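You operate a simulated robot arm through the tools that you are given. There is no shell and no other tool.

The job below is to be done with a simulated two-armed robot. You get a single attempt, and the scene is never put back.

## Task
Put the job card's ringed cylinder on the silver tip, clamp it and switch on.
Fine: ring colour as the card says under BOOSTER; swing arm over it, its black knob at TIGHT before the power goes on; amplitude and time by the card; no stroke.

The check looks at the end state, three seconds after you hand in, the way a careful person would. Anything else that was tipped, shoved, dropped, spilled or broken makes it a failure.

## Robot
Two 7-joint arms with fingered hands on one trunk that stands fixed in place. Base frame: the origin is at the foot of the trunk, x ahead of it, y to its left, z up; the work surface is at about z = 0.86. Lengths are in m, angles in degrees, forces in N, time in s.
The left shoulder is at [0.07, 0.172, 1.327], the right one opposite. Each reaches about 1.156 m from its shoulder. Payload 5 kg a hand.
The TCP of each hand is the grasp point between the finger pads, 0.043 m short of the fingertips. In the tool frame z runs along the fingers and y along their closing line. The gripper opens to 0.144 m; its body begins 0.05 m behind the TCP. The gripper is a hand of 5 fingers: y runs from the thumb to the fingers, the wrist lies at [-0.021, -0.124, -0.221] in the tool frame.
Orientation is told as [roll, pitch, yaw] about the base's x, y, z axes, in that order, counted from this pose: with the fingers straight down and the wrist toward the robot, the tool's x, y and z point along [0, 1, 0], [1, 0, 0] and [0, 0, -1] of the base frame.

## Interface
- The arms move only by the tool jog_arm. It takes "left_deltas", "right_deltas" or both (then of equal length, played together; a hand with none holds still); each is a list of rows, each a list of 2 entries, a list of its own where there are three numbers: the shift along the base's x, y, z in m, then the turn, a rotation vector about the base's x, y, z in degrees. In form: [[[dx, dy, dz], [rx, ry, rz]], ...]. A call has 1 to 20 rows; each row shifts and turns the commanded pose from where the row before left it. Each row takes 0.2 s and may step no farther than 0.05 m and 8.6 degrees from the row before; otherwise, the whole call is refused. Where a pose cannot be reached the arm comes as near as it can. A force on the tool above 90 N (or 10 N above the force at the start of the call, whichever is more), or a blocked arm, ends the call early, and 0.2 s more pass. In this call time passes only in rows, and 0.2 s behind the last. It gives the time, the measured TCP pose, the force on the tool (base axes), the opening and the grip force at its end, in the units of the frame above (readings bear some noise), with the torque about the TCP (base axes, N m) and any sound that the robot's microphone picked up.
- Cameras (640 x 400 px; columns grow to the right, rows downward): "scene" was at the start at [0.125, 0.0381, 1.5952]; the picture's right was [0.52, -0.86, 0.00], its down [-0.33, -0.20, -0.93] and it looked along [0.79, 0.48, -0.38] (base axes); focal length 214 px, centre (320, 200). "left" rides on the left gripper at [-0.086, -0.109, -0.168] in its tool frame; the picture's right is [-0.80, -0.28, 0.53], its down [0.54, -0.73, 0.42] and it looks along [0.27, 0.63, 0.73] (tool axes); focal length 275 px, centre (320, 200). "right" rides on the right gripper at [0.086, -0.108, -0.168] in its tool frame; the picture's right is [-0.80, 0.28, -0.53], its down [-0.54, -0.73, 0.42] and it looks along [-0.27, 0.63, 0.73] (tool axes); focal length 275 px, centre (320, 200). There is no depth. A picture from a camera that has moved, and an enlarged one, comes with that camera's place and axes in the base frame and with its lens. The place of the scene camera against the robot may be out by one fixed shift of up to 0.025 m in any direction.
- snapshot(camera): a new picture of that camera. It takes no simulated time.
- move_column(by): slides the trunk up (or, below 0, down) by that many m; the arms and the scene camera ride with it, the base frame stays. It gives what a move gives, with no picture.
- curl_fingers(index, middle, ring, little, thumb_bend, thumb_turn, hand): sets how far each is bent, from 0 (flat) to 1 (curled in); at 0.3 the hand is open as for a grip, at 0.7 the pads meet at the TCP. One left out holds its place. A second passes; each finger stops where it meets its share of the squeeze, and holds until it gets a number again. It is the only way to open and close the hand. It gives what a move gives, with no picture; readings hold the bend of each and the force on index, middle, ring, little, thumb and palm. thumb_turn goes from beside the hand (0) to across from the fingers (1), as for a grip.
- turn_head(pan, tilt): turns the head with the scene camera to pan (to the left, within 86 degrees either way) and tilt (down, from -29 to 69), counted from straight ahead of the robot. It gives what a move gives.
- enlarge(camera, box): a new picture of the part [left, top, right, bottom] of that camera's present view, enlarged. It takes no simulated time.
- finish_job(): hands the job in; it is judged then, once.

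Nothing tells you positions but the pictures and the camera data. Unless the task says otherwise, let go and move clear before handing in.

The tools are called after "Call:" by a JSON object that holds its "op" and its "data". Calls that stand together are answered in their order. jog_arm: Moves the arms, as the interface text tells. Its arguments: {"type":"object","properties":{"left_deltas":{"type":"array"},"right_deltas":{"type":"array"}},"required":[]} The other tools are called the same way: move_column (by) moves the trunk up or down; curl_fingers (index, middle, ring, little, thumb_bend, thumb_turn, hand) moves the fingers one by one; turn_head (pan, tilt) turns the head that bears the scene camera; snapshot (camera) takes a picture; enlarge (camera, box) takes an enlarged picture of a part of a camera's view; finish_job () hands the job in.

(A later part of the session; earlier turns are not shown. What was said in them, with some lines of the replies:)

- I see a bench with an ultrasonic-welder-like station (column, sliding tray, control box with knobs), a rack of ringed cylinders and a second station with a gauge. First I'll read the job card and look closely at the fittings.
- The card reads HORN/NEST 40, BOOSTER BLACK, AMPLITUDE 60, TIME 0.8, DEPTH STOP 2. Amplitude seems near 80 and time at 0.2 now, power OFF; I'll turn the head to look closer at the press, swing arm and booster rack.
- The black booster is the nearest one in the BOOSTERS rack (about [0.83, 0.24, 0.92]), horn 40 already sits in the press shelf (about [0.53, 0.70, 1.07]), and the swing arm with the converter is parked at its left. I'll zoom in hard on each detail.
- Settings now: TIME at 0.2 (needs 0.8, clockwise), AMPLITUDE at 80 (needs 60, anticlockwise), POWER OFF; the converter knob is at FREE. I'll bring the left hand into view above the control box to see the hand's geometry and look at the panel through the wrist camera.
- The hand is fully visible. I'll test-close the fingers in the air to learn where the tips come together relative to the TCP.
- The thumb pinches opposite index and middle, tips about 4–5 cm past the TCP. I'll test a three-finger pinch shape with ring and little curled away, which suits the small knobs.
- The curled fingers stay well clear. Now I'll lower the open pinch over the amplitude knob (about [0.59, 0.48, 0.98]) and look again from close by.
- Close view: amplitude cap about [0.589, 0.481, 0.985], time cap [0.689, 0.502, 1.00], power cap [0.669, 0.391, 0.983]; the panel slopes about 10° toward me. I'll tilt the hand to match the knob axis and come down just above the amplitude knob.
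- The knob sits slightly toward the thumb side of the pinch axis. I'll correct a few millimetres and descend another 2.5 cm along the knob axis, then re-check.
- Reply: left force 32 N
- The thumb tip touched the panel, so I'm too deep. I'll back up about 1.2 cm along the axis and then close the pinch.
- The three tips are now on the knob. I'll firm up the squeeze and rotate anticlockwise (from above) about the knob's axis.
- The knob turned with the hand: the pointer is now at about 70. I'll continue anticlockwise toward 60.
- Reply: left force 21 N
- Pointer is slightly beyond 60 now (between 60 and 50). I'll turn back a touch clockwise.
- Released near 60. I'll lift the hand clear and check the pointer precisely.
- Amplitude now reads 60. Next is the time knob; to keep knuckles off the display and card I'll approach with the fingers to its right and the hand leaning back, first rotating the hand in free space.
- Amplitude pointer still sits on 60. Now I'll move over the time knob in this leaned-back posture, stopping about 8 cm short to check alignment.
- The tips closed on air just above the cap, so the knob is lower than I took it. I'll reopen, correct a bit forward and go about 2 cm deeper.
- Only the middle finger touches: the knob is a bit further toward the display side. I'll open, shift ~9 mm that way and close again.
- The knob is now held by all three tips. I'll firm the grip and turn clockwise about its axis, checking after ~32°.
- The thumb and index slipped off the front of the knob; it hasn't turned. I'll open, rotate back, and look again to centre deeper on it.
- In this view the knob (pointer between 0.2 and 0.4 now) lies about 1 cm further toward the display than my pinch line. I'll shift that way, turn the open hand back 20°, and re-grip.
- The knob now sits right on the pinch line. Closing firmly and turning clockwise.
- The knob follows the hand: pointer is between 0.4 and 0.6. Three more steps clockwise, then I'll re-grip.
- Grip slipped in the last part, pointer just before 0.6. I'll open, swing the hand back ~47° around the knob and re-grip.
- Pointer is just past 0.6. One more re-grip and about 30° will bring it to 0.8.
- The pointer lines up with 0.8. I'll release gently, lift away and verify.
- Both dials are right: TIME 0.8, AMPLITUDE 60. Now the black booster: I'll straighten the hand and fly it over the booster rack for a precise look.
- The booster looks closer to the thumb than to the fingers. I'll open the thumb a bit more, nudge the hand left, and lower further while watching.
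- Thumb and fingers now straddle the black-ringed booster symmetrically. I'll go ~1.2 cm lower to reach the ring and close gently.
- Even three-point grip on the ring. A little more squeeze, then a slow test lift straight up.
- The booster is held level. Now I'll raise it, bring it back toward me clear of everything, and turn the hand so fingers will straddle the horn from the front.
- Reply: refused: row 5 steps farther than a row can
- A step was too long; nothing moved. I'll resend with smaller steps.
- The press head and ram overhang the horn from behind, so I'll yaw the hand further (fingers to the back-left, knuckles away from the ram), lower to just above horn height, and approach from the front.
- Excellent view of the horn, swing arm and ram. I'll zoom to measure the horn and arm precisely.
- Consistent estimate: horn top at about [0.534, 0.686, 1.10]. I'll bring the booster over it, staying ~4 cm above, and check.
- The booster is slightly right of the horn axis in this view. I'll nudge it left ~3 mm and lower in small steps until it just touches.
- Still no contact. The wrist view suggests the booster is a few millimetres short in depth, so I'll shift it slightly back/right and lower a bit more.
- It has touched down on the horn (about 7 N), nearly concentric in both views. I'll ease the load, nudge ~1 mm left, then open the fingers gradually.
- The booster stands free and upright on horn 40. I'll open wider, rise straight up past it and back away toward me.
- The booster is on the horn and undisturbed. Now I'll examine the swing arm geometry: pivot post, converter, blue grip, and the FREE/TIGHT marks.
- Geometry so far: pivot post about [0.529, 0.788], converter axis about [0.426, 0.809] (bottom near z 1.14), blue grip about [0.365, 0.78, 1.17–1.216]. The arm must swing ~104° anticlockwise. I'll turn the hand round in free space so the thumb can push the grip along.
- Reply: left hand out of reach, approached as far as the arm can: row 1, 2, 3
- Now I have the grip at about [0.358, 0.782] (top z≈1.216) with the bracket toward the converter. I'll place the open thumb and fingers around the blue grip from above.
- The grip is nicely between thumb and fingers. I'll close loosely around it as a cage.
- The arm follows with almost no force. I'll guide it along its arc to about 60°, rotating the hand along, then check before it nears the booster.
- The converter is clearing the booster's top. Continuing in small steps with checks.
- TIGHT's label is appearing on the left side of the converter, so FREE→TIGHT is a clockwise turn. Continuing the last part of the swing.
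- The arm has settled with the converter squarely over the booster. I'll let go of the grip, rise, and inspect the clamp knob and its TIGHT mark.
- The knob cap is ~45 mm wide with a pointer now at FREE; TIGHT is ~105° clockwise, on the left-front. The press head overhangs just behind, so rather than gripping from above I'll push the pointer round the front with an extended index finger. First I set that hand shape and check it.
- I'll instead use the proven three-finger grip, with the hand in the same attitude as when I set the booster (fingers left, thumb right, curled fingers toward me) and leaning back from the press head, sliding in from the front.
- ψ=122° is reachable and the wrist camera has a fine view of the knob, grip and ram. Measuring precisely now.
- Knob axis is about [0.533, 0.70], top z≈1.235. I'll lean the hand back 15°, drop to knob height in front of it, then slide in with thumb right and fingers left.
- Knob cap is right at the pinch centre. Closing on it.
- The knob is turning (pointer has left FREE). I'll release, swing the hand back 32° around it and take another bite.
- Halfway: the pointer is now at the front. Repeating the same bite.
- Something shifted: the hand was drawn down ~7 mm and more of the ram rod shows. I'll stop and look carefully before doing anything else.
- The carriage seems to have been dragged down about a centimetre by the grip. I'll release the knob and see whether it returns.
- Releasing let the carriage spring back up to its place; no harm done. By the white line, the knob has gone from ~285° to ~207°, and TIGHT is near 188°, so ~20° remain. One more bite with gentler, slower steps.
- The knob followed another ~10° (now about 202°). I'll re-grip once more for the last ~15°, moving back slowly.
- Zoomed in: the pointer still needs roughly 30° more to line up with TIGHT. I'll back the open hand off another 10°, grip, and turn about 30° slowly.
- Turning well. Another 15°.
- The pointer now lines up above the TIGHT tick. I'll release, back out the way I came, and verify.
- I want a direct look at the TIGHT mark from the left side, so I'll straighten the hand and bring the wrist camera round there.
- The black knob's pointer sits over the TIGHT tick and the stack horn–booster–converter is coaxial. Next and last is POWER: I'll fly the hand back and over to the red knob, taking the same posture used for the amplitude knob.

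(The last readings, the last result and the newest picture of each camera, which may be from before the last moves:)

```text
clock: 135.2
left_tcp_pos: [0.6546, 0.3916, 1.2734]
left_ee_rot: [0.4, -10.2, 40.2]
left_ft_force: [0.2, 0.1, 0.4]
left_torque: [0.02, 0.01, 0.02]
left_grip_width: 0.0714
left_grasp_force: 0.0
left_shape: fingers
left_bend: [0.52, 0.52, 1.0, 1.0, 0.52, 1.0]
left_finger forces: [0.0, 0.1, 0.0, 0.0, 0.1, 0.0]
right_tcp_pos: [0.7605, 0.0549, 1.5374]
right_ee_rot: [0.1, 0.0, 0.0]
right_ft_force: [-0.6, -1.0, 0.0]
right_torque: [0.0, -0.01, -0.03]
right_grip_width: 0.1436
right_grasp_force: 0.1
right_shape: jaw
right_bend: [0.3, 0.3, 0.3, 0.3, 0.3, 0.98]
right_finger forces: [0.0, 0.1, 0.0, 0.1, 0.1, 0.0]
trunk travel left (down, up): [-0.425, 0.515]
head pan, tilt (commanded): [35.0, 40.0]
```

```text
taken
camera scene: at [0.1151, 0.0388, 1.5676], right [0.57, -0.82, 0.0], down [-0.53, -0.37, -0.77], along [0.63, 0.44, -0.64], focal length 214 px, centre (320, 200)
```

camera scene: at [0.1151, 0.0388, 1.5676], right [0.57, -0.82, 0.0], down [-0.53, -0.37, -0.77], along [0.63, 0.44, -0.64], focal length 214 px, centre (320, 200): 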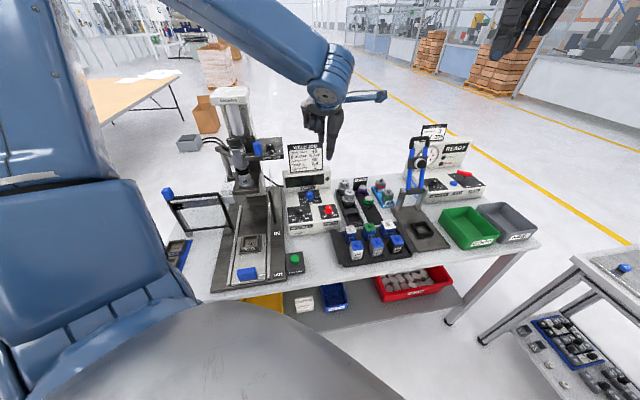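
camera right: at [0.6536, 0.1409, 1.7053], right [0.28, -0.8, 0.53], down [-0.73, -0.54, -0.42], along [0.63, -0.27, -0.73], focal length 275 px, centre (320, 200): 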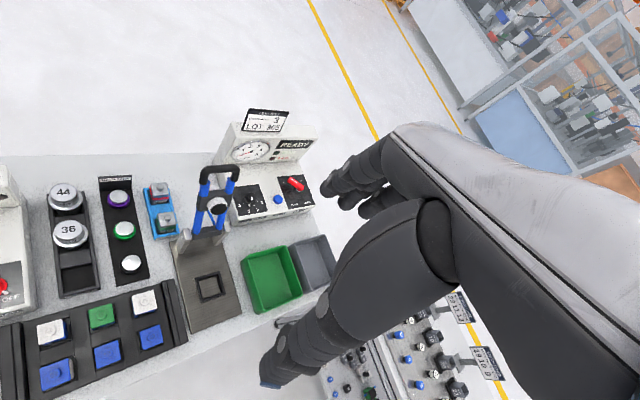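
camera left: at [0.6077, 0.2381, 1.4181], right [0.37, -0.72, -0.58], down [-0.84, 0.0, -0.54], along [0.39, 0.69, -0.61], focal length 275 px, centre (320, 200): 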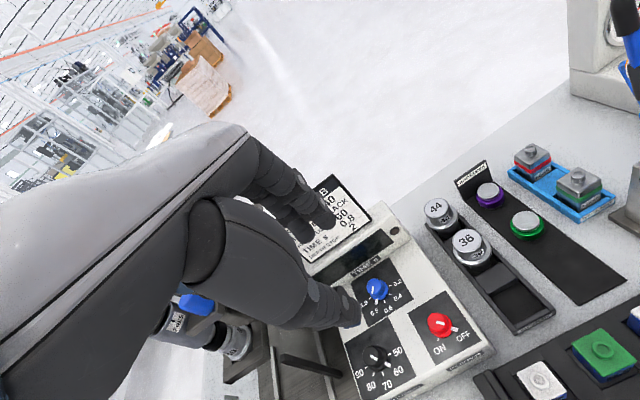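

Call:
{"op": "enlarge", "data": {"camera": "left", "box": [140, 270, 280, 370]}}

Call:
{"op": "enlarge", "data": {"camera": "left", "box": [330, 250, 510, 400]}}

Call:
{"op": "enlarge", "data": {"camera": "scene", "box": [210, 120, 270, 200]}}

```text
4.00 times, centred on (210, 320) of left
camera zoom: at [0.6077, 0.2381, 1.4181], right [0.37, -0.72, -0.58], down [-0.84, 0.0, -0.54], along [0.39, 0.69, -0.61], focal length 1101 px, centre (760, -280)
```

zoom: 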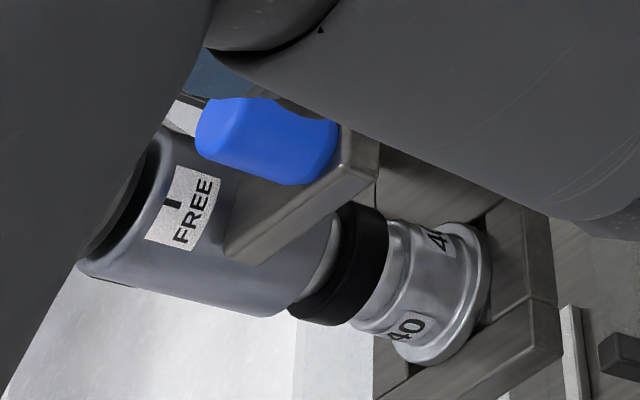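

```text
2.67 times, centred on (420, 325) of left
camera zoom: at [0.6077, 0.2381, 1.4181], right [0.37, -0.72, -0.58], down [-0.84, 0.0, -0.54], along [0.39, 0.69, -0.61], focal length 734 px, centre (53, -133)
```

zoom: 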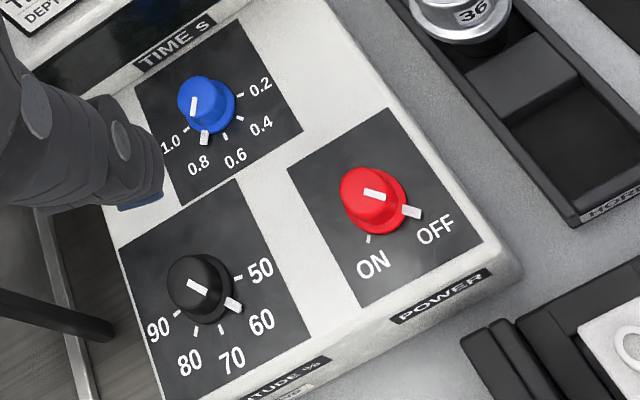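

```text
5.00 times, centred on (240, 160) of scene
camera zoom: at [0.1151, 0.0388, 1.5676], right [0.57, -0.82, 0.0], down [-0.53, -0.37, -0.77], along [0.63, 0.44, -0.64], focal length 1072 px, centre (720, 400)
```

zoom: 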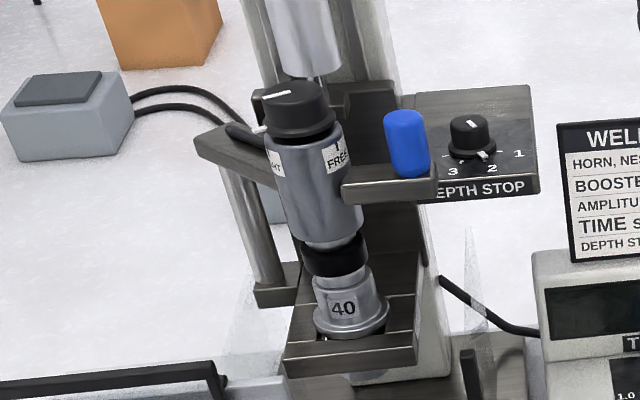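

Everything reads correctly (AMPLITUDE 60, TIME 0.8, stack aligned). Now I'll descend toward the red POWER knob, stopping above it to check.

Call:
{"op": "jog_arm", "data": {"left_deltas": [[[0.002, -0.001, -0.045], [0, 0, 0]], [[0.002, -0.001, -0.045], [0, 0, 0]], [[0.002, -0.001, -0.045], [0, 0, 0]], [[0.002, 0, -0.04], [0, 0, 0]]]}}

Call:
{"op": "enlarge", "data": {"camera": "left", "box": [260, 180, 460, 340]}}

Call:
{"op": "enlarge", "data": {"camera": "scene", "box": [290, 160, 370, 225]}}

```text
clock: 136.2
left_tcp_pos: [0.6655, 0.3893, 1.0961]
left_ee_rot: [0.4, -10.0, 40.1]
left_ft_force: [0.2, 0.1, -0.1]
left_torque: [-0.03, -0.01, 0.02]
left_grip_width: 0.0711
left_grasp_force: 0.1
left_shape: fingers
left_bend: [0.52, 0.52, 1.0, 1.0, 0.52, 1.0]
left_finger forces: [0.1, 0.0, 0.0, 0.1, 0.1, 0.0]
right_tcp_pos: [0.7635, 0.0565, 1.5357]
right_ee_rot: [-0.2, 0.1, 0.1]
right_ft_force: [1.6, 0.4, 0.3]
right_torque: [0.01, 0.01, 0.03]
right_grip_width: 0.1435
right_grasp_force: 0.1
right_shape: jaw
right_bend: [0.3, 0.3, 0.3, 0.3, 0.3, 0.98]
right_finger forces: [0.0, 0.0, 0.0, 0.0, 0.1, 0.0]
trunk travel left (down, up): [-0.425, 0.515]
head pan, tilt (commanded): [35.0, 40.0]
```

```text
2.50 times, centred on (360, 260) of left
camera zoom: at [0.6178, 0.2357, 1.2416], right [0.37, -0.73, -0.58], down [-0.84, 0.0, -0.54], along [0.39, 0.69, -0.61], focal length 688 px, centre (220, 50)
```

zoom: 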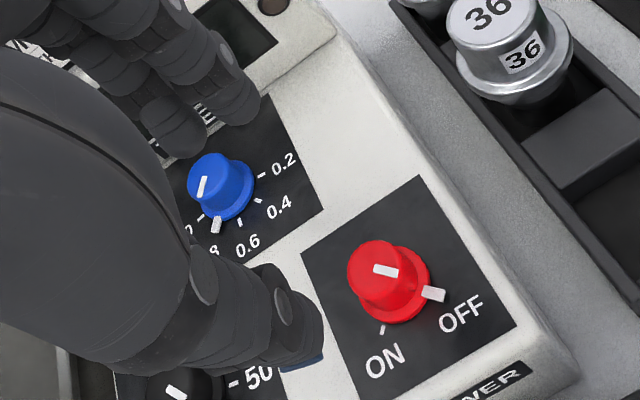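

```text
6.15 times, centred on (330, 192) of scene
camera zoom: at [0.1171, 0.04, 1.5675], right [0.57, -0.82, 0.0], down [-0.53, -0.37, -0.76], along [0.63, 0.44, -0.64], focal length 1320 px, centre (258, 246)
```

zoom: 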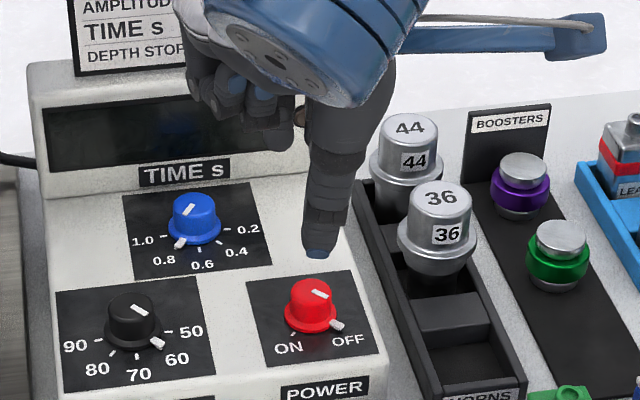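

Call:
{"op": "jog_arm", "data": {"left_deltas": [[[0.009, 0.003, -0.033], [0, 0, 0]], [[0.008, 0.0025, -0.033], [0, 0, 0]]]}}

Call:
{"op": "enlarge", "data": {"camera": "left", "box": [260, 180, 420, 308]}}

Call:
{"op": "enlarge", "data": {"camera": "scene", "box": [296, 175, 360, 225]}}

```text
clock: 136.8
left_tcp_pos: [0.6827, 0.3939, 1.0302]
left_ee_rot: [0.4, -9.9, 40.1]
left_ft_force: [0.7, 1.0, 0.6]
left_torque: [-0.06, 0.06, -0.01]
left_grip_width: 0.0712
left_grasp_force: 0.1
left_shape: fingers
left_bend: [0.52, 0.52, 1.0, 1.0, 0.52, 1.0]
left_finger forces: [0.0, 0.0, 0.1, 0.0, 0.0, 0.0]
right_tcp_pos: [0.7642, 0.0556, 1.5352]
right_ee_rot: [-0.1, 0.3, 0.0]
right_ft_force: [-0.2, 0.1, -0.3]
right_torque: [-0.06, 0.06, 0.0]
right_grip_width: 0.1437
right_grasp_force: 0.1
right_shape: jaw
right_bend: [0.3, 0.3, 0.3, 0.3, 0.3, 0.98]
right_finger forces: [0.0, 0.0, 0.0, 0.0, 0.0, 0.0]
trunk travel left (down, up): [-0.425, 0.515]
head pan, tilt (commanded): [35.0, 40.0]
```

```text
3.12 times, centred on (340, 244) of left
camera zoom: at [0.6355, 0.2418, 1.1749], right [0.37, -0.73, -0.58], down [-0.84, 0.0, -0.54], along [0.39, 0.69, -0.61], focal length 860 px, centre (258, 62)
```

zoom: 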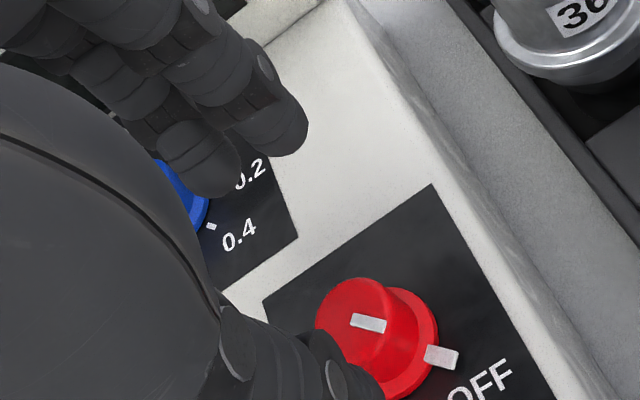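

```text
8.00 times, centred on (328, 200) of scene
camera zoom: at [0.1183, 0.0405, 1.5673], right [0.57, -0.82, 0.0], down [-0.53, -0.37, -0.76], along [0.63, 0.44, -0.64], focal length 1716 px, centre (256, 200)
```

zoom: 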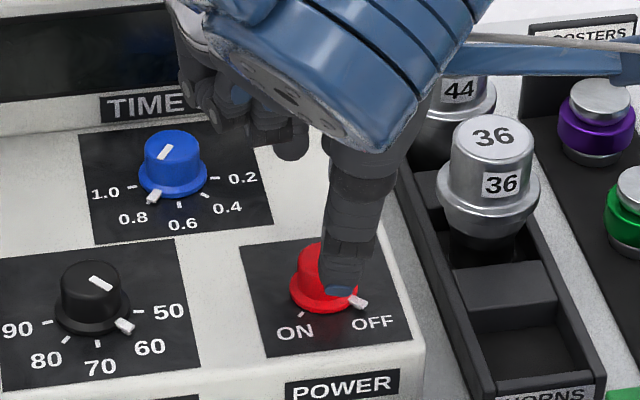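

Call:
{"op": "jog_arm", "data": {"left_deltas": [[[0.003, 0.0005, -0.02], [0, 0, 0]]]}}

Call:
{"op": "enlarge", "data": {"camera": "left", "box": [260, 180, 420, 308]}}

Call:
{"op": "enlarge", "data": {"camera": "scene", "box": [296, 175, 360, 225]}}

```text
clock: 137.2
left_tcp_pos: [0.6838, 0.3935, 1.0114]
left_ee_rot: [0.5, -10.1, 40.2]
left_ft_force: [-0.1, -0.2, -0.2]
left_torque: [-0.02, 0.02, 0.0]
left_grip_width: 0.0709
left_grasp_force: 0.0
left_shape: fingers
left_bend: [0.52, 0.52, 1.0, 1.0, 0.52, 1.0]
left_finger forces: [0.0, 0.0, 0.1, 0.0, 0.0, 0.0]
right_tcp_pos: [0.7628, 0.0545, 1.5362]
right_ee_rot: [0.1, 0.2, 0.0]
right_ft_force: [0.3, 0.1, -0.1]
right_torque: [0.02, 0.01, 0.02]
right_grip_width: 0.1436
right_grasp_force: 0.2
right_shape: jaw
right_bend: [0.3, 0.3, 0.3, 0.3, 0.3, 0.98]
right_finger forces: [0.0, 0.0, 0.1, 0.1, 0.0, 0.1]
trunk travel left (down, up): [-0.425, 0.515]
head pan, tilt (commanded): [35.0, 40.0]
```

```text
3.12 times, centred on (340, 244) of left
camera zoom: at [0.6368, 0.2404, 1.1562], right [0.37, -0.72, -0.58], down [-0.84, 0.0, -0.54], along [0.39, 0.69, -0.61], focal length 860 px, centre (258, 62)
```

zoom: 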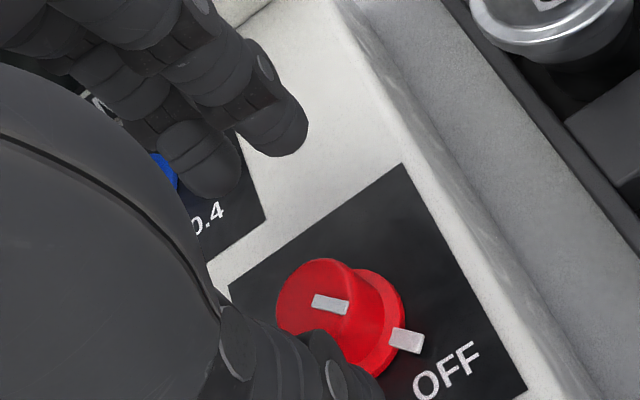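

```text
8.00 times, centred on (328, 200) of scene
camera zoom: at [0.1159, 0.0389, 1.5676], right [0.57, -0.82, 0.0], down [-0.53, -0.37, -0.77], along [0.63, 0.44, -0.64], focal length 1716 px, centre (256, 200)
```

zoom: 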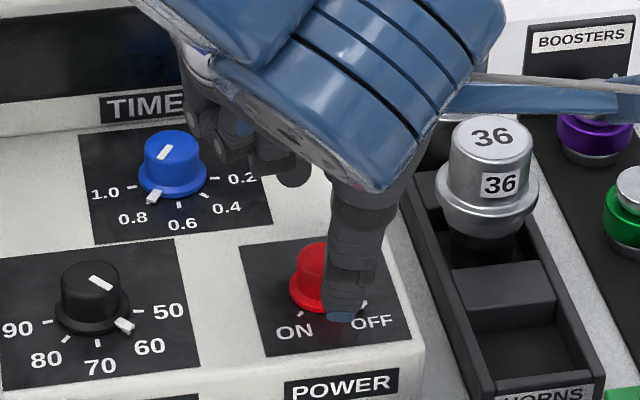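

Call:
{"op": "jog_arm", "data": {"left_deltas": [[[0.0, 0.0035, -0.0115], [0, 0, 0]]]}}

Call:
{"op": "curl_fingers", "data": {"hand": "left", "index": 0.6, "middle": 0.6, "thumb_bend": 0.6}}

Call:
{"op": "enlarge", "data": {"camera": "left", "box": [260, 180, 420, 308]}}

Call:
{"op": "enlarge", "data": {"camera": "scene", "box": [296, 175, 360, 225]}}

```text
clock: 137.6
left_tcp_pos: [0.6852, 0.3981, 0.9996]
left_ee_rot: [0.3, -10.2, 40.2]
left_ft_force: [-0.8, 0.3, -0.4]
left_torque: [-0.03, -0.01, 0.01]
left_grip_width: 0.0714
left_grasp_force: 0.1
left_shape: fingers
left_bend: [0.52, 0.52, 1.0, 1.0, 0.52, 1.0]
left_finger forces: [0.0, 0.0, 0.0, 0.1, 0.0, 0.0]
right_tcp_pos: [0.7616, 0.0545, 1.5381]
right_ee_rot: [0.1, 0.1, 0.0]
right_ft_force: [-0.8, 0.2, 0.4]
right_torque: [0.02, -0.03, 0.05]
right_grip_width: 0.1436
right_grasp_force: 0.1
right_shape: jaw
right_bend: [0.3, 0.3, 0.3, 0.3, 0.3, 0.98]
right_finger forces: [0.1, 0.1, 0.1, 0.0, 0.1, 0.0]
trunk travel left (down, up): [-0.425, 0.515]
head pan, tilt (commanded): [35.0, 40.0]
```

```text
clock: 138.6
left_tcp_pos: [0.6827, 0.3983, 0.9994]
left_ee_rot: [0.4, -10.2, 40.2]
left_ft_force: [-0.8, -0.6, 0.9]
left_torque: [-0.05, 0.03, 0.0]
left_grip_width: 0.0442
left_grasp_force: 0.3
left_shape: fingers
left_bend: [0.6, 0.6, 1.0, 1.0, 0.59, 1.0]
left_finger forces: [0.1, 0.0, 0.0, 0.0, 1.0, 0.1]
right_tcp_pos: [0.761, 0.055, 1.5372]
right_ee_rot: [-0.1, 0.0, 0.0]
right_ft_force: [0.2, 0.0, -0.4]
right_torque: [0.03, 0.02, -0.01]
right_grip_width: 0.1436
right_grasp_force: 0.1
right_shape: jaw
right_bend: [0.3, 0.3, 0.3, 0.3, 0.3, 0.98]
right_finger forces: [0.1, 0.0, 0.0, 0.0, 0.0, 0.1]
trunk travel left (down, up): [-0.425, 0.515]
head pan, tilt (commanded): [35.0, 40.0]
```

```text
3.12 times, centred on (340, 244) of left
camera zoom: at [0.636, 0.2439, 1.145], right [0.37, -0.72, -0.58], down [-0.84, 0.0, -0.54], along [0.39, 0.69, -0.61], focal length 860 px, centre (258, 62)
```

zoom: 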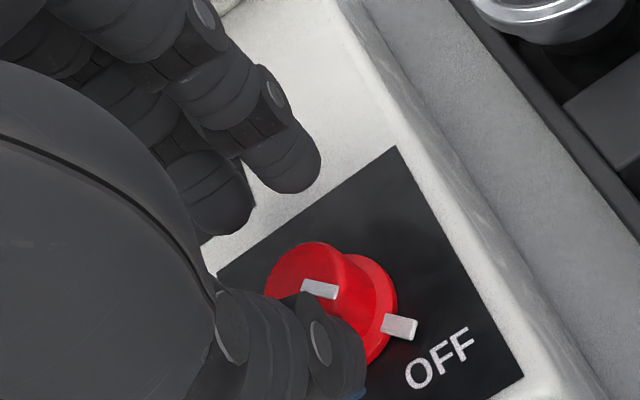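

```text
8.00 times, centred on (328, 200) of scene
camera zoom: at [0.1151, 0.0387, 1.5676], right [0.57, -0.82, 0.0], down [-0.53, -0.37, -0.77], along [0.63, 0.44, -0.64], focal length 1716 px, centre (256, 200)
```

zoom: 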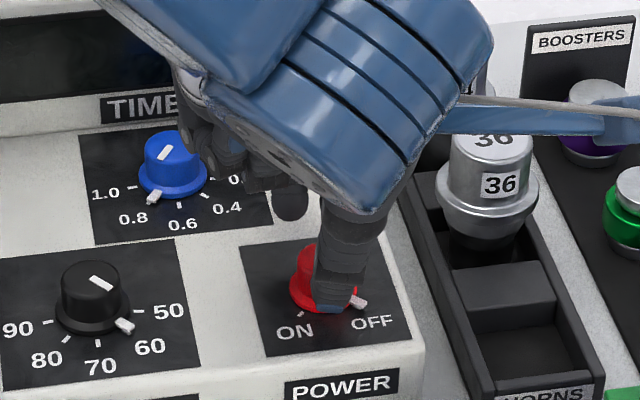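

Call:
{"op": "curl_fingers", "data": {"hand": "left", "index": 0.7, "middle": 0.7, "thumb_bend": 0.64}}

Call:
{"op": "enlarge", "data": {"camera": "left", "box": [260, 180, 420, 308]}}

Call:
{"op": "enlarge", "data": {"camera": "scene", "box": [296, 175, 360, 225]}}

```text
clock: 139.6
left_tcp_pos: [0.6829, 0.3962, 0.9993]
left_ee_rot: [0.4, -10.2, 40.2]
left_ft_force: [-4.4, -3.8, -0.7]
left_torque: [-0.11, 0.11, 0.0]
left_grip_width: 0.0252
left_grasp_force: 2.3
left_shape: fingers
left_bend: [0.7, 0.7, 1.0, 1.0, 0.61, 1.0]
left_finger forces: [0.0, 0.0, 0.1, 0.1, 4.9, 0.0]
right_tcp_pos: [0.7617, 0.0554, 1.5377]
right_ee_rot: [-0.1, 0.0, 0.0]
right_ft_force: [-0.4, 0.0, -0.3]
right_torque: [0.02, 0.0, 0.03]
right_grip_width: 0.1439
right_grasp_force: 0.0
right_shape: jaw
right_bend: [0.3, 0.3, 0.3, 0.3, 0.3, 0.98]
right_finger forces: [0.0, 0.0, 0.0, 0.1, 0.1, 0.1]
trunk travel left (down, up): [-0.425, 0.515]
head pan, tilt (commanded): [35.0, 40.0]
```

```text
3.12 times, centred on (340, 244) of left
camera zoom: at [0.6358, 0.2437, 1.145], right [0.37, -0.72, -0.58], down [-0.84, 0.0, -0.54], along [0.39, 0.69, -0.61], focal length 860 px, centre (258, 62)
```

zoom: 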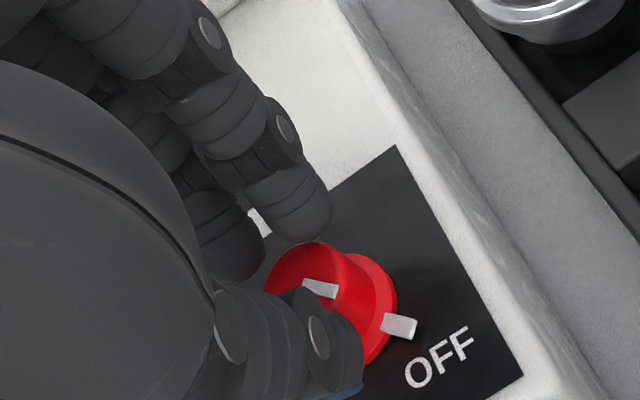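

```text
8.00 times, centred on (328, 200) of scene
camera zoom: at [0.115, 0.0384, 1.5676], right [0.57, -0.82, 0.0], down [-0.53, -0.37, -0.77], along [0.63, 0.44, -0.64], focal length 1716 px, centre (256, 200)
```

zoom: 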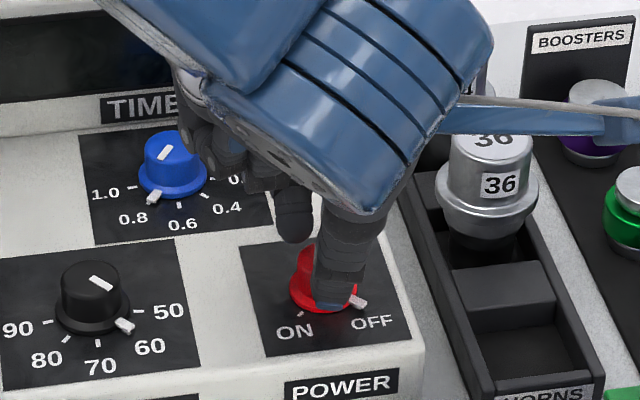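

Call:
{"op": "jog_arm", "data": {"left_deltas": [[[-0.0045, -0.0038, -0.003], [0, 0, 0]]]}}

Call:
{"op": "curl_fingers", "data": {"hand": "left", "index": 0.75, "middle": 0.74, "thumb_bend": 0.7}}

Call:
{"op": "enlarge", "data": {"camera": "left", "box": [260, 180, 420, 308]}}

Call:
{"op": "enlarge", "data": {"camera": "scene", "box": [296, 175, 360, 225]}}

```text
clock: 140.0
left_tcp_pos: [0.6803, 0.3941, 0.9985]
left_ee_rot: [0.4, -10.2, 40.2]
left_ft_force: [0.6, 0.8, 3.5]
left_torque: [0.09, -0.12, -0.04]
left_grip_width: 0.0224
left_grasp_force: 3.3
left_shape: fingers
left_bend: [0.69, 0.69, 1.0, 1.0, 0.62, 1.0]
left_finger forces: [2.6, 2.9, 0.0, 0.0, 1.7, 0.0]
right_tcp_pos: [0.7605, 0.0543, 1.5379]
right_ee_rot: [-0.1, 0.0, 0.0]
right_ft_force: [0.0, -0.3, 0.0]
right_torque: [-0.01, 0.03, -0.01]
right_grip_width: 0.1435
right_grasp_force: 0.1
right_shape: jaw
right_bend: [0.3, 0.3, 0.3, 0.3, 0.3, 0.98]
right_finger forces: [0.0, 0.0, 0.1, 0.0, 0.0, 0.0]
trunk travel left (down, up): [-0.425, 0.515]
head pan, tilt (commanded): [35.0, 40.0]
```

```text
clock: 141.0
left_tcp_pos: [0.6804, 0.3958, 0.9973]
left_ee_rot: [0.4, -10.3, 40.1]
left_ft_force: [6.0, 7.2, 4.7]
left_torque: [0.3, -0.26, -0.02]
left_grip_width: 0.0198
left_grasp_force: 14.7
left_shape: fingers
left_bend: [0.72, 0.71, 1.0, 1.0, 0.65, 1.0]
left_finger forces: [11.0, 8.9, 0.0, 0.0, 9.5, 0.1]
right_tcp_pos: [0.7607, 0.0552, 1.5365]
right_ee_rot: [0.0, 0.0, 0.0]
right_ft_force: [-0.5, -0.3, -0.6]
right_torque: [0.02, 0.01, -0.01]
right_grip_width: 0.1437
right_grasp_force: 0.0
right_shape: jaw
right_bend: [0.3, 0.3, 0.3, 0.3, 0.3, 0.98]
right_finger forces: [0.0, 0.0, 0.0, 0.0, 0.0, 0.1]
trunk travel left (down, up): [-0.425, 0.515]
head pan, tilt (commanded): [35.0, 40.0]
```

```text
3.12 times, centred on (340, 244) of left
camera zoom: at [0.6319, 0.2408, 1.1422], right [0.37, -0.72, -0.58], down [-0.84, 0.0, -0.54], along [0.39, 0.69, -0.61], focal length 860 px, centre (258, 62)
```

zoom: 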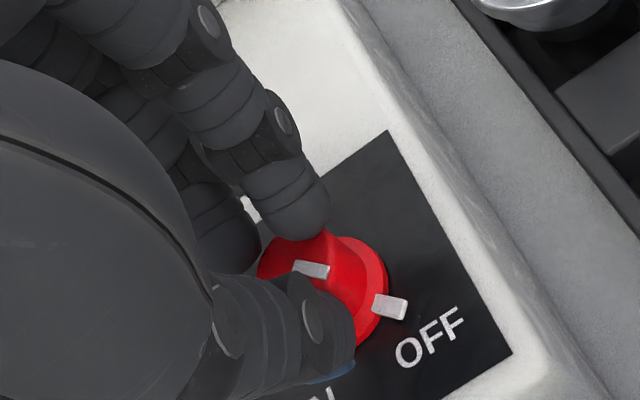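

```text
8.00 times, centred on (328, 200) of scene
camera zoom: at [0.1155, 0.0395, 1.5676], right [0.57, -0.82, 0.0], down [-0.53, -0.37, -0.77], along [0.63, 0.44, -0.64], focal length 1716 px, centre (256, 200)
```

zoom: 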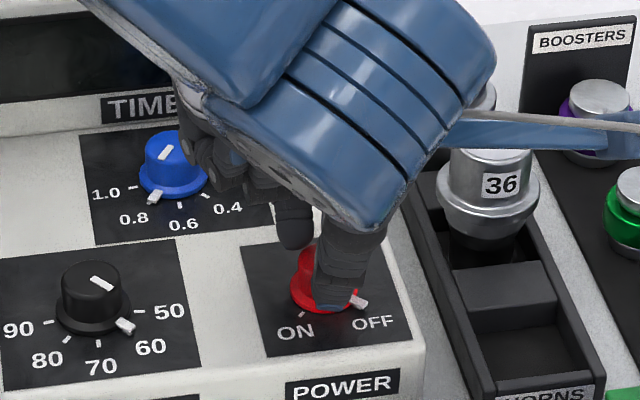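

Firm three-finger grip on the red knob. Turning clockwise toward ON.

Call:
{"op": "jog_arm", "data": {"left_deltas": [[[0.0004, -0.0017, -0.0002], [1.04, 0.92, -7.88]], [[0.0003, -0.0017, -0.0002], [1.04, 0.92, -7.88]], [[0.0, -0.0017, -0.0002], [1.04, 0.92, -7.88]], [[-0.0003, -0.0017, -0.0002], [1.04, 0.92, -7.88]]]}}

Call:
{"op": "enlarge", "data": {"camera": "left", "box": [260, 180, 420, 308]}}

Call:
{"op": "enlarge", "data": {"camera": "scene", "box": [296, 175, 360, 225]}}

```text
clock: 142.0
left_tcp_pos: [0.681, 0.389, 0.9961]
left_ee_rot: [5.7, -8.6, 7.7]
left_ft_force: [7.8, 16.4, 6.4]
left_torque: [0.71, -0.4, -0.04]
left_grip_width: 0.0212
left_grasp_force: 18.2
left_shape: fingers
left_bend: [0.73, 0.67, 1.0, 1.0, 0.64, 1.0]
left_finger forces: [9.3, 16.9, 0.0, 0.0, 10.2, 0.1]
right_tcp_pos: [0.7624, 0.0577, 1.5371]
right_ee_rot: [-0.2, 0.1, 0.0]
right_ft_force: [-0.6, -0.4, 0.0]
right_torque: [-0.02, 0.0, 0.0]
right_grip_width: 0.1441
right_grasp_force: 0.0
right_shape: jaw
right_bend: [0.3, 0.3, 0.3, 0.3, 0.3, 0.98]
right_finger forces: [0.0, 0.0, 0.0, 0.1, 0.0, 0.0]
trunk travel left (down, up): [-0.425, 0.515]
head pan, tilt (commanded): [35.0, 40.0]
```

```text
3.12 times, centred on (340, 244) of left
camera zoom: at [0.5641, 0.2711, 1.1363], right [-0.09, -0.76, -0.65], down [-0.73, 0.49, -0.47], along [0.67, 0.43, -0.6], focal length 860 px, centre (258, 62)
```

zoom: 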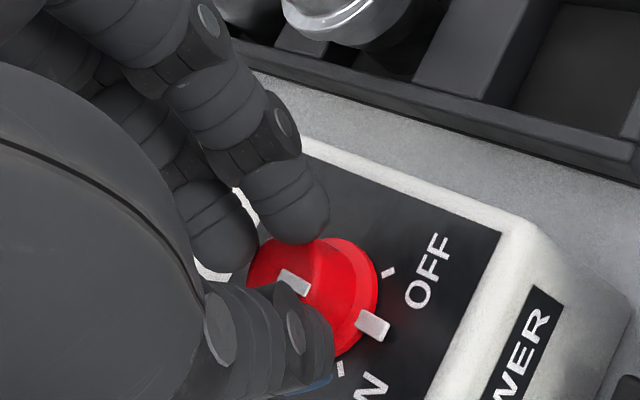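

```text
8.00 times, centred on (328, 200) of scene
camera zoom: at [0.1153, 0.0416, 1.5675], right [0.57, -0.82, 0.0], down [-0.53, -0.37, -0.77], along [0.63, 0.44, -0.64], focal length 1716 px, centre (256, 200)
```

zoom: 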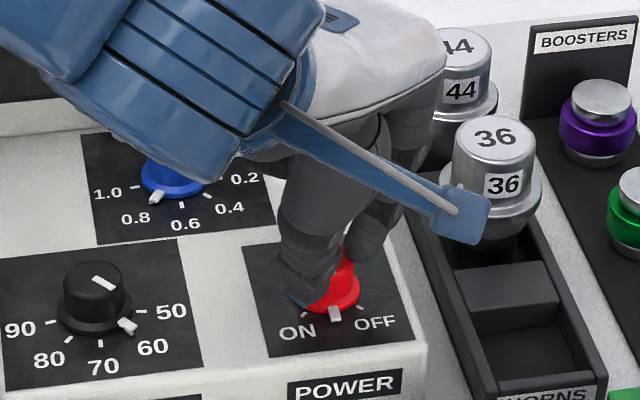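

About halfway; continuing with a small correction to relieve side load.

Call:
{"op": "jog_arm", "data": {"left_deltas": [[[0.0004, 0.0005, -0.0002], [1.04, 0.92, -7.88]], [[0.0002, 0.0, -0.0002], [1.04, 0.92, -7.88]], [[-0.0004, -0.0008, -0.0002], [1.04, 0.92, -7.88]]]}}

Call:
{"op": "enlarge", "data": {"camera": "left", "box": [260, 180, 420, 308]}}

Call:
{"op": "enlarge", "data": {"camera": "scene", "box": [296, 175, 360, 225]}}

```text
clock: 142.8
left_tcp_pos: [0.6808, 0.3878, 0.9962]
left_ee_rot: [8.6, -5.5, -16.3]
left_ft_force: [6.3, 10.5, 4.7]
left_torque: [0.4, -0.27, -0.05]
left_grip_width: 0.0219
left_grasp_force: 16.3
left_shape: fingers
left_bend: [0.74, 0.67, 1.0, 1.0, 0.63, 1.0]
left_finger forces: [8.0, 10.8, 0.1, 0.0, 13.1, 0.0]
right_tcp_pos: [0.7613, 0.0556, 1.5365]
right_ee_rot: [0.1, 0.1, 0.0]
right_ft_force: [0.8, -0.5, 0.0]
right_torque: [0.0, -0.01, 0.02]
right_grip_width: 0.1437
right_grasp_force: 0.0
right_shape: jaw
right_bend: [0.3, 0.3, 0.3, 0.3, 0.3, 0.98]
right_finger forces: [0.1, 0.0, 0.0, 0.0, 0.0, 0.1]
trunk travel left (down, up): [-0.425, 0.515]
head pan, tilt (commanded): [35.0, 40.0]
```

```text
3.12 times, centred on (340, 244) of left
camera zoom: at [0.5312, 0.3164, 1.1371], right [-0.41, -0.62, -0.67], down [-0.49, 0.77, -0.41], along [0.77, 0.16, -0.62], focal length 860 px, centre (258, 62)
```

zoom: 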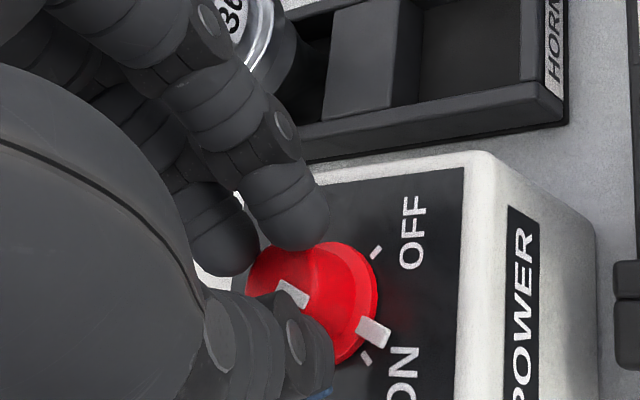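

```text
8.00 times, centred on (328, 200) of scene
camera zoom: at [0.1157, 0.0393, 1.5675], right [0.57, -0.82, 0.0], down [-0.53, -0.37, -0.77], along [0.63, 0.44, -0.64], focal length 1716 px, centre (256, 200)
```

zoom: 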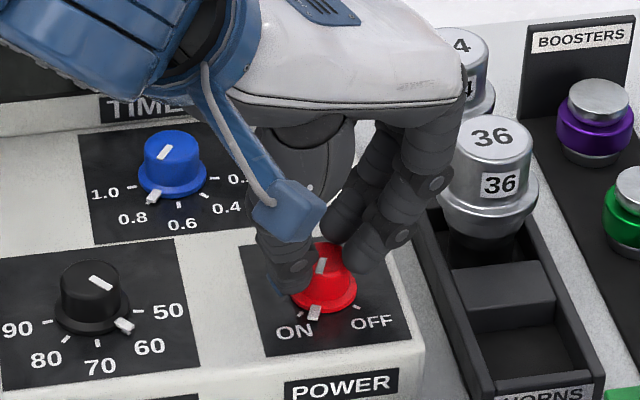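

Call:
{"op": "jog_arm", "data": {"left_deltas": [[[-0.0004, -0.0003, -0.0002], [1.04, 0.92, -7.88]], [[-0.0006, -0.0008, -0.0002], [0.9, 0.8, -6.8]]]}}

Call:
{"op": "enlarge", "data": {"camera": "left", "box": [260, 180, 420, 308]}}

Call:
{"op": "enlarge", "data": {"camera": "scene", "box": [296, 175, 360, 225]}}

```text
clock: 143.4
left_tcp_pos: [0.6794, 0.3846, 0.9955]
left_ee_rot: [9.6, -3.2, -31.1]
left_ft_force: [6.7, 6.7, 7.9]
left_torque: [0.28, -0.29, -0.09]
left_grip_width: 0.0222
left_grasp_force: 15.0
left_shape: fingers
left_bend: [0.74, 0.71, 1.0, 1.0, 0.63, 1.0]
left_finger forces: [8.3, 9.3, 0.0, 0.0, 13.9, 0.1]
right_tcp_pos: [0.7629, 0.054, 1.5369]
right_ee_rot: [0.0, 0.1, 0.0]
right_ft_force: [0.5, 0.3, -0.4]
right_torque: [0.0, -0.01, -0.01]
right_grip_width: 0.1436
right_grasp_force: 0.1
right_shape: jaw
right_bend: [0.3, 0.3, 0.3, 0.3, 0.3, 0.98]
right_finger forces: [0.1, 0.1, 0.1, 0.0, 0.1, 0.0]
trunk travel left (down, up): [-0.425, 0.515]
head pan, tilt (commanded): [35.0, 40.0]
```

```text
3.12 times, centred on (340, 244) of left
camera zoom: at [0.5206, 0.3498, 1.1395], right [-0.57, -0.47, -0.68], down [-0.29, 0.88, -0.36], along [0.77, -0.01, -0.64], focal length 860 px, centre (258, 62)
```

zoom: 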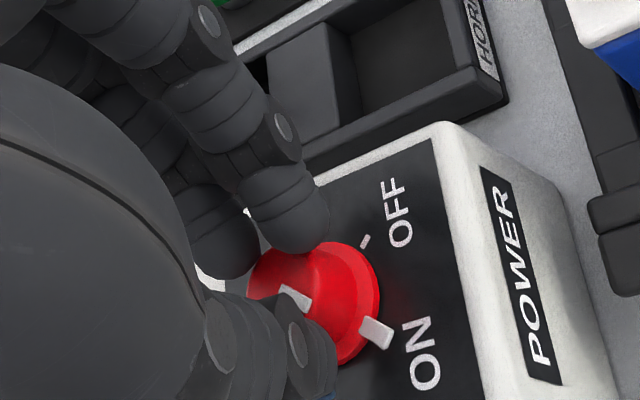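

```text
8.00 times, centred on (328, 200) of scene
camera zoom: at [0.1159, 0.0386, 1.5675], right [0.57, -0.82, 0.0], down [-0.53, -0.37, -0.77], along [0.63, 0.44, -0.64], focal length 1716 px, centre (256, 200)
```

zoom: 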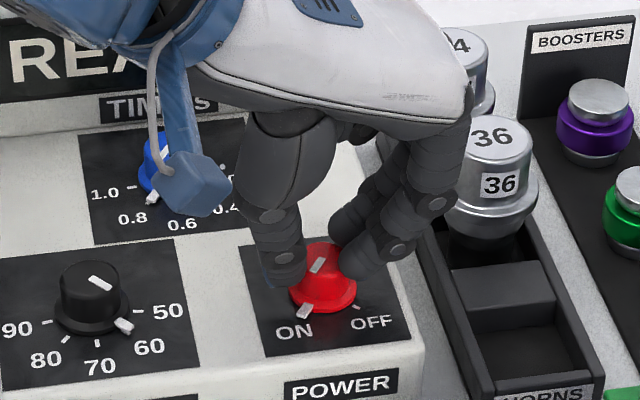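

The display lit up ("REA…") and the pointer covers the ON tick. I'll release gently, lift off and verify everything.

Call:
{"op": "curl_fingers", "data": {"hand": "left", "index": 0.58, "middle": 0.57, "thumb_bend": 0.55}}

Call:
{"op": "jog_arm", "data": {"left_deltas": [[[-0.0033, -0.0029, 0.0246], [0, 0, 0]], [[-0.0039, -0.0035, 0.0295], [0, 0, 0]], [[-0.01, -0.01, 0.04], [0, 0, 0]], [[-0.02, -0.015, 0.04], [0, 0, 0]], [[-0.025, -0.02, 0.03], [0, 0, 0]]]}}

Call:
{"op": "enlarge", "data": {"camera": "scene", "box": [270, 150, 366, 225]}}

Call:
{"op": "snapshot", "data": {"camera": "left"}}

```text
clock: 144.4
left_tcp_pos: [0.678, 0.3861, 0.9948]
left_ee_rot: [9.7, -3.2, -30.9]
left_ft_force: [-0.1, 0.6, -0.6]
left_torque: [-0.02, 0.0, -0.01]
left_grip_width: 0.0564
left_grasp_force: 0.0
left_shape: fingers
left_bend: [0.57, 0.56, 1.0, 1.0, 0.55, 1.0]
left_finger forces: [0.0, 0.0, 0.0, 0.0, 0.0, 0.0]
right_tcp_pos: [0.7624, 0.0539, 1.5378]
right_ee_rot: [0.0, 0.1, -0.1]
right_ft_force: [-0.6, -0.2, -0.3]
right_torque: [-0.02, 0.01, 0.0]
right_grip_width: 0.1436
right_grasp_force: 0.1
right_shape: jaw
right_bend: [0.3, 0.3, 0.3, 0.3, 0.3, 0.98]
right_finger forces: [0.1, 0.0, 0.0, 0.1, 0.0, 0.0]
trunk travel left (down, up): [-0.425, 0.515]
head pan, tilt (commanded): [35.0, 40.0]
```

```text
clock: 145.6
left_tcp_pos: [0.6143, 0.3329, 1.1605]
left_ee_rot: [9.9, -3.1, -31.0]
left_ft_force: [-0.3, -0.6, 0.2]
left_torque: [0.08, -0.05, 0.03]
left_grip_width: 0.0564
left_grasp_force: 0.1
left_shape: fingers
left_bend: [0.57, 0.56, 1.0, 1.0, 0.55, 1.0]
left_finger forces: [0.1, 0.0, 0.0, 0.0, 0.0, 0.1]
right_tcp_pos: [0.759, 0.0536, 1.5382]
right_ee_rot: [0.2, -0.1, 0.0]
right_ft_force: [-1.2, -0.9, 0.8]
right_torque: [0.04, -0.05, 0.03]
right_grip_width: 0.1437
right_grasp_force: 0.0
right_shape: jaw
right_bend: [0.3, 0.3, 0.3, 0.3, 0.3, 0.98]
right_finger forces: [0.0, 0.0, 0.0, 0.1, 0.1, 0.0]
trunk travel left (down, up): [-0.425, 0.515]
head pan, tilt (commanded): [35.0, 40.0]
```

```text
5.33 times, centred on (318, 188) of scene
camera zoom: at [0.1127, 0.0375, 1.5678], right [0.57, -0.82, 0.0], down [-0.53, -0.37, -0.77], along [0.63, 0.44, -0.64], focal length 1144 px, centre (331, 267)
```

zoom: 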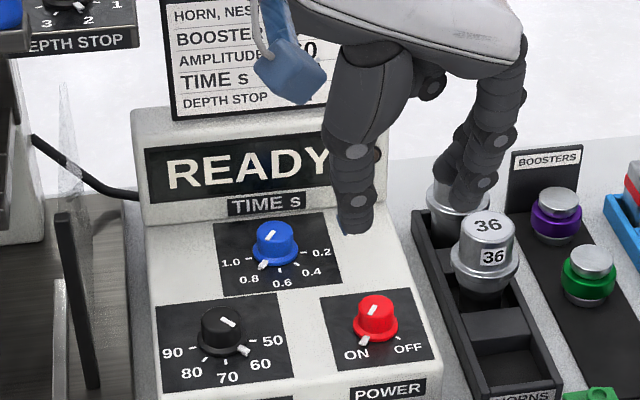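

```text
taken
camera left: at [0.4562, 0.2967, 1.3046], right [-0.57, -0.47, -0.68], down [-0.29, 0.88, -0.36], along [0.77, -0.01, -0.64], focal length 275 px, centre (320, 200)
```

left: 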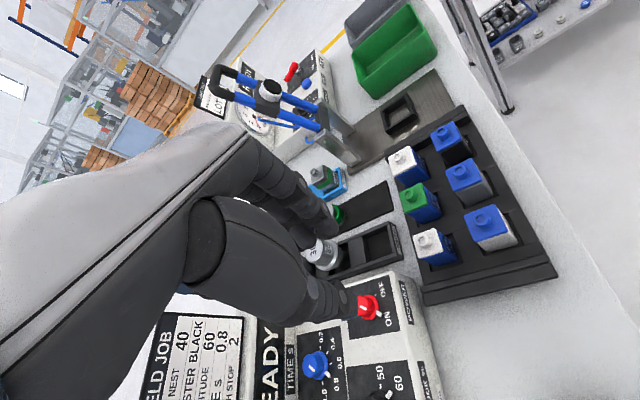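

The display shows READY. I'll withdraw the left hand to a clear position, open it, and do a final inspection.

Call:
{"op": "jog_arm", "data": {"left_deltas": [[[-0.02, 0.0, 0.04], [-4.5, 1.5, 0]], [[-0.02, 0.0, 0.045], [-4.5, 1.5, 0]], [[-0.02, 0.0, 0.045], [0, 0, 5]], [[-0.01, 0.0, 0.045], [0, 0, 8]], [[0, 0.0, 0.045], [0, 0, 8]], [[0, 0.0, 0.045], [0, 0, 8]]]}}

Call:
{"op": "curl_fingers", "data": {"hand": "left", "index": 0.3, "middle": 0.3, "ring": 0.3, "little": 0.3, "thumb_bend": 0.3}}

Call:
{"op": "snapshot", "data": {"camera": "scene"}}

Call:
{"op": "enlarge", "data": {"camera": "scene", "box": [270, 135, 366, 225]}}

Call:
{"op": "enlarge", "data": {"camera": "scene", "box": [205, 110, 285, 200]}}

Call:
{"op": "enlarge", "data": {"camera": "scene", "box": [224, 132, 250, 156]}}

```text
clock: 147.0
left_tcp_pos: [0.548, 0.3346, 1.4251]
left_ee_rot: [0.4, -5.2, -1.2]
left_ft_force: [-0.3, -0.1, -0.3]
left_torque: [-0.01, -0.05, 0.02]
left_grip_width: 0.0566
left_grasp_force: 0.0
left_shape: fingers
left_bend: [0.57, 0.56, 1.0, 1.0, 0.55, 1.0]
left_finger forces: [0.1, 0.0, 0.0, 0.0, 0.0, 0.1]
right_tcp_pos: [0.7619, 0.0547, 1.5373]
right_ee_rot: [0.0, 0.0, -0.1]
right_ft_force: [0.6, -0.7, 0.1]
right_torque: [-0.01, -0.02, -0.02]
right_grip_width: 0.144
right_grasp_force: 0.0
right_shape: jaw
right_bend: [0.3, 0.3, 0.3, 0.3, 0.3, 0.97]
right_finger forces: [0.0, 0.0, 0.1, 0.0, 0.0, 0.1]
trunk travel left (down, up): [-0.425, 0.515]
head pan, tilt (commanded): [35.0, 40.0]
```

```text
clock: 148.0
left_tcp_pos: [0.5467, 0.3336, 1.424]
left_ee_rot: [0.5, -5.3, -1.3]
left_ft_force: [-0.1, -0.7, 0.0]
left_torque: [0.0, -0.01, 0.01]
left_grip_width: 0.1493
left_grasp_force: 0.0
left_shape: fingers
left_bend: [0.3, 0.3, 0.3, 0.3, 0.3, 0.98]
left_finger forces: [0.0, 0.0, 0.1, 0.0, 0.1, 0.0]
right_tcp_pos: [0.7616, 0.0547, 1.5368]
right_ee_rot: [-0.1, 0.0, 0.0]
right_ft_force: [0.0, 0.0, -0.6]
right_torque: [-0.05, 0.03, 0.01]
right_grip_width: 0.1437
right_grasp_force: 0.1
right_shape: jaw
right_bend: [0.3, 0.3, 0.3, 0.3, 0.3, 0.97]
right_finger forces: [0.0, 0.0, 0.1, 0.0, 0.1, 0.0]
trunk travel left (down, up): [-0.425, 0.515]
head pan, tilt (commanded): [35.0, 40.0]
```

```text
taken
camera scene: at [0.1151, 0.0388, 1.5676], right [0.57, -0.82, 0.0], down [-0.53, -0.37, -0.77], along [0.63, 0.44, -0.64], focal length 214 px, centre (320, 200)
```

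scene: 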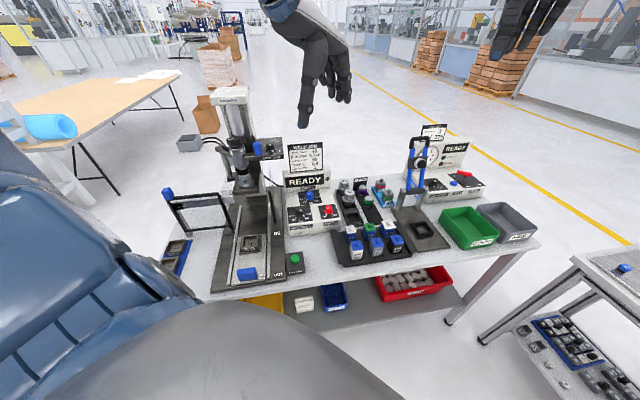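

```text
4.44 times, centred on (318, 180) of scene
camera zoom: at [0.1151, 0.0388, 1.5676], right [0.57, -0.82, 0.0], down [-0.53, -0.37, -0.77], along [0.63, 0.44, -0.64], focal length 953 px, centre (329, 289)
```

zoom: 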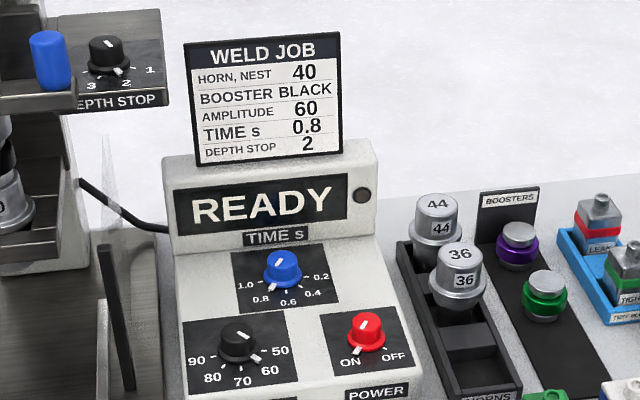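

```text
4.44 times, centred on (245, 155) of scene
camera zoom: at [0.1151, 0.0388, 1.5676], right [0.57, -0.82, 0.0], down [-0.53, -0.37, -0.77], along [0.63, 0.44, -0.64], focal length 953 px, centre (653, 400)
```

zoom: 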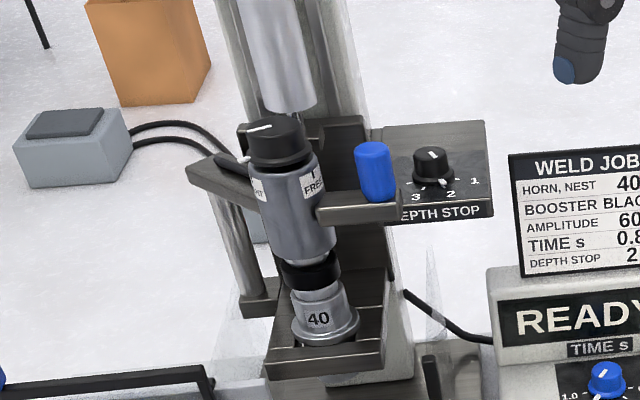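

```text
16.00 times, centred on (237, 144) of scene
camera zoom: at [0.1151, 0.0388, 1.5676], right [0.57, -0.82, 0.0], down [-0.53, -0.37, -0.77], along [0.63, 0.44, -0.64], focal length 3432 px, centre (1648, 1096)
```

zoom: 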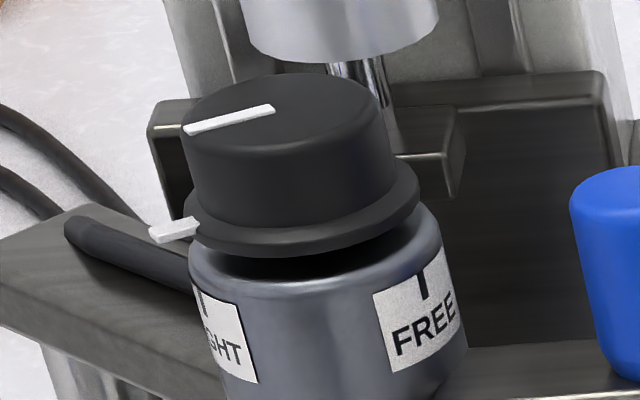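

Call:
{"op": "enlarge", "data": {"camera": "scene", "box": [284, 185, 340, 225]}}

Call:
{"op": "enlarge", "data": {"camera": "scene", "box": [330, 160, 490, 270]}}

```text
10.00 times, centred on (312, 205) of scene
camera zoom: at [0.1151, 0.0388, 1.5676], right [0.57, -0.82, 0.0], down [-0.53, -0.37, -0.77], along [0.63, 0.44, -0.64], focal length 2145 px, centre (400, 150)
```

zoom: 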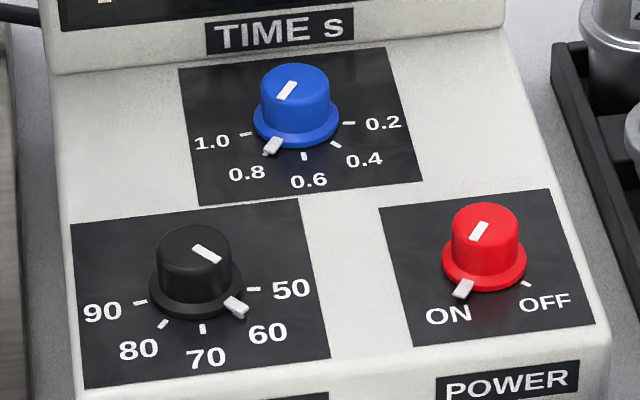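

```text
3.64 times, centred on (410, 215) of scene
camera zoom: at [0.1151, 0.0388, 1.5676], right [0.57, -0.82, 0.0], down [-0.53, -0.37, -0.77], along [0.63, 0.44, -0.64], focal length 780 px, centre (-7, 146)
```

zoom: 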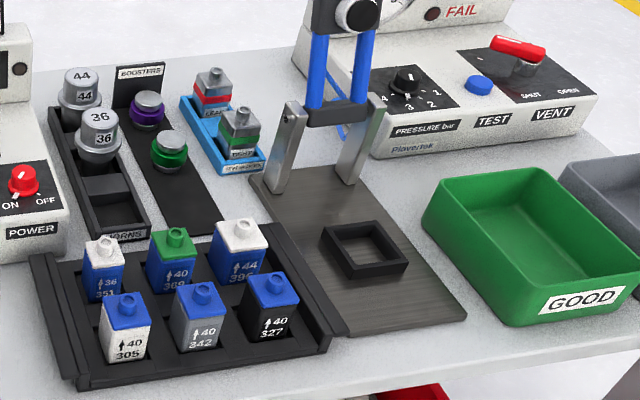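

The end state matches the card:
- **Booster:** the black-ringed one stands on horn 40.
- **Clamp:** the swing arm is over it and its black knob is at TIGHT.
- **Settings:** amplitude is at 60 and time at 0.8.
- **Power:** ON, and the display shows READY.
- **Surroundings:** no stroke was triggered, nothing else looks disturbed, and both hands are clear.

I'm handing the job in.

Call:
{"op": "finish_job", "data": {}}

```text
The job is handed in.
```

The black-ringed booster is on horn 40 and clamped, the power is on, and I have handed the job in. I don't have the check's verdict.

- **Clamp:** the swing arm is over the booster. Its black knob was turned from FREE to TIGHT before the power went on. I judged TIGHT by lining the pointer up with its tick on camera; I felt no stop there.
- **Settings:** amplitude is at 60 and time at 0.8, as on the card. The depth stop was already at 2 and I left it there.
- **Power:** switched on last; the display shows READY.
- **Stroke:** WELD START was not pressed. While I was turning the black knob, the press carriage was dragged down about 1 cm for a moment. It sprang back up when I let go.
- **Booster position:** it sits about 3 mm off the centre of the horn, upright and in line with the converter above it.

Nothing else on the bench looked moved or tipped in the last pictures. Both hands are empty and clear.
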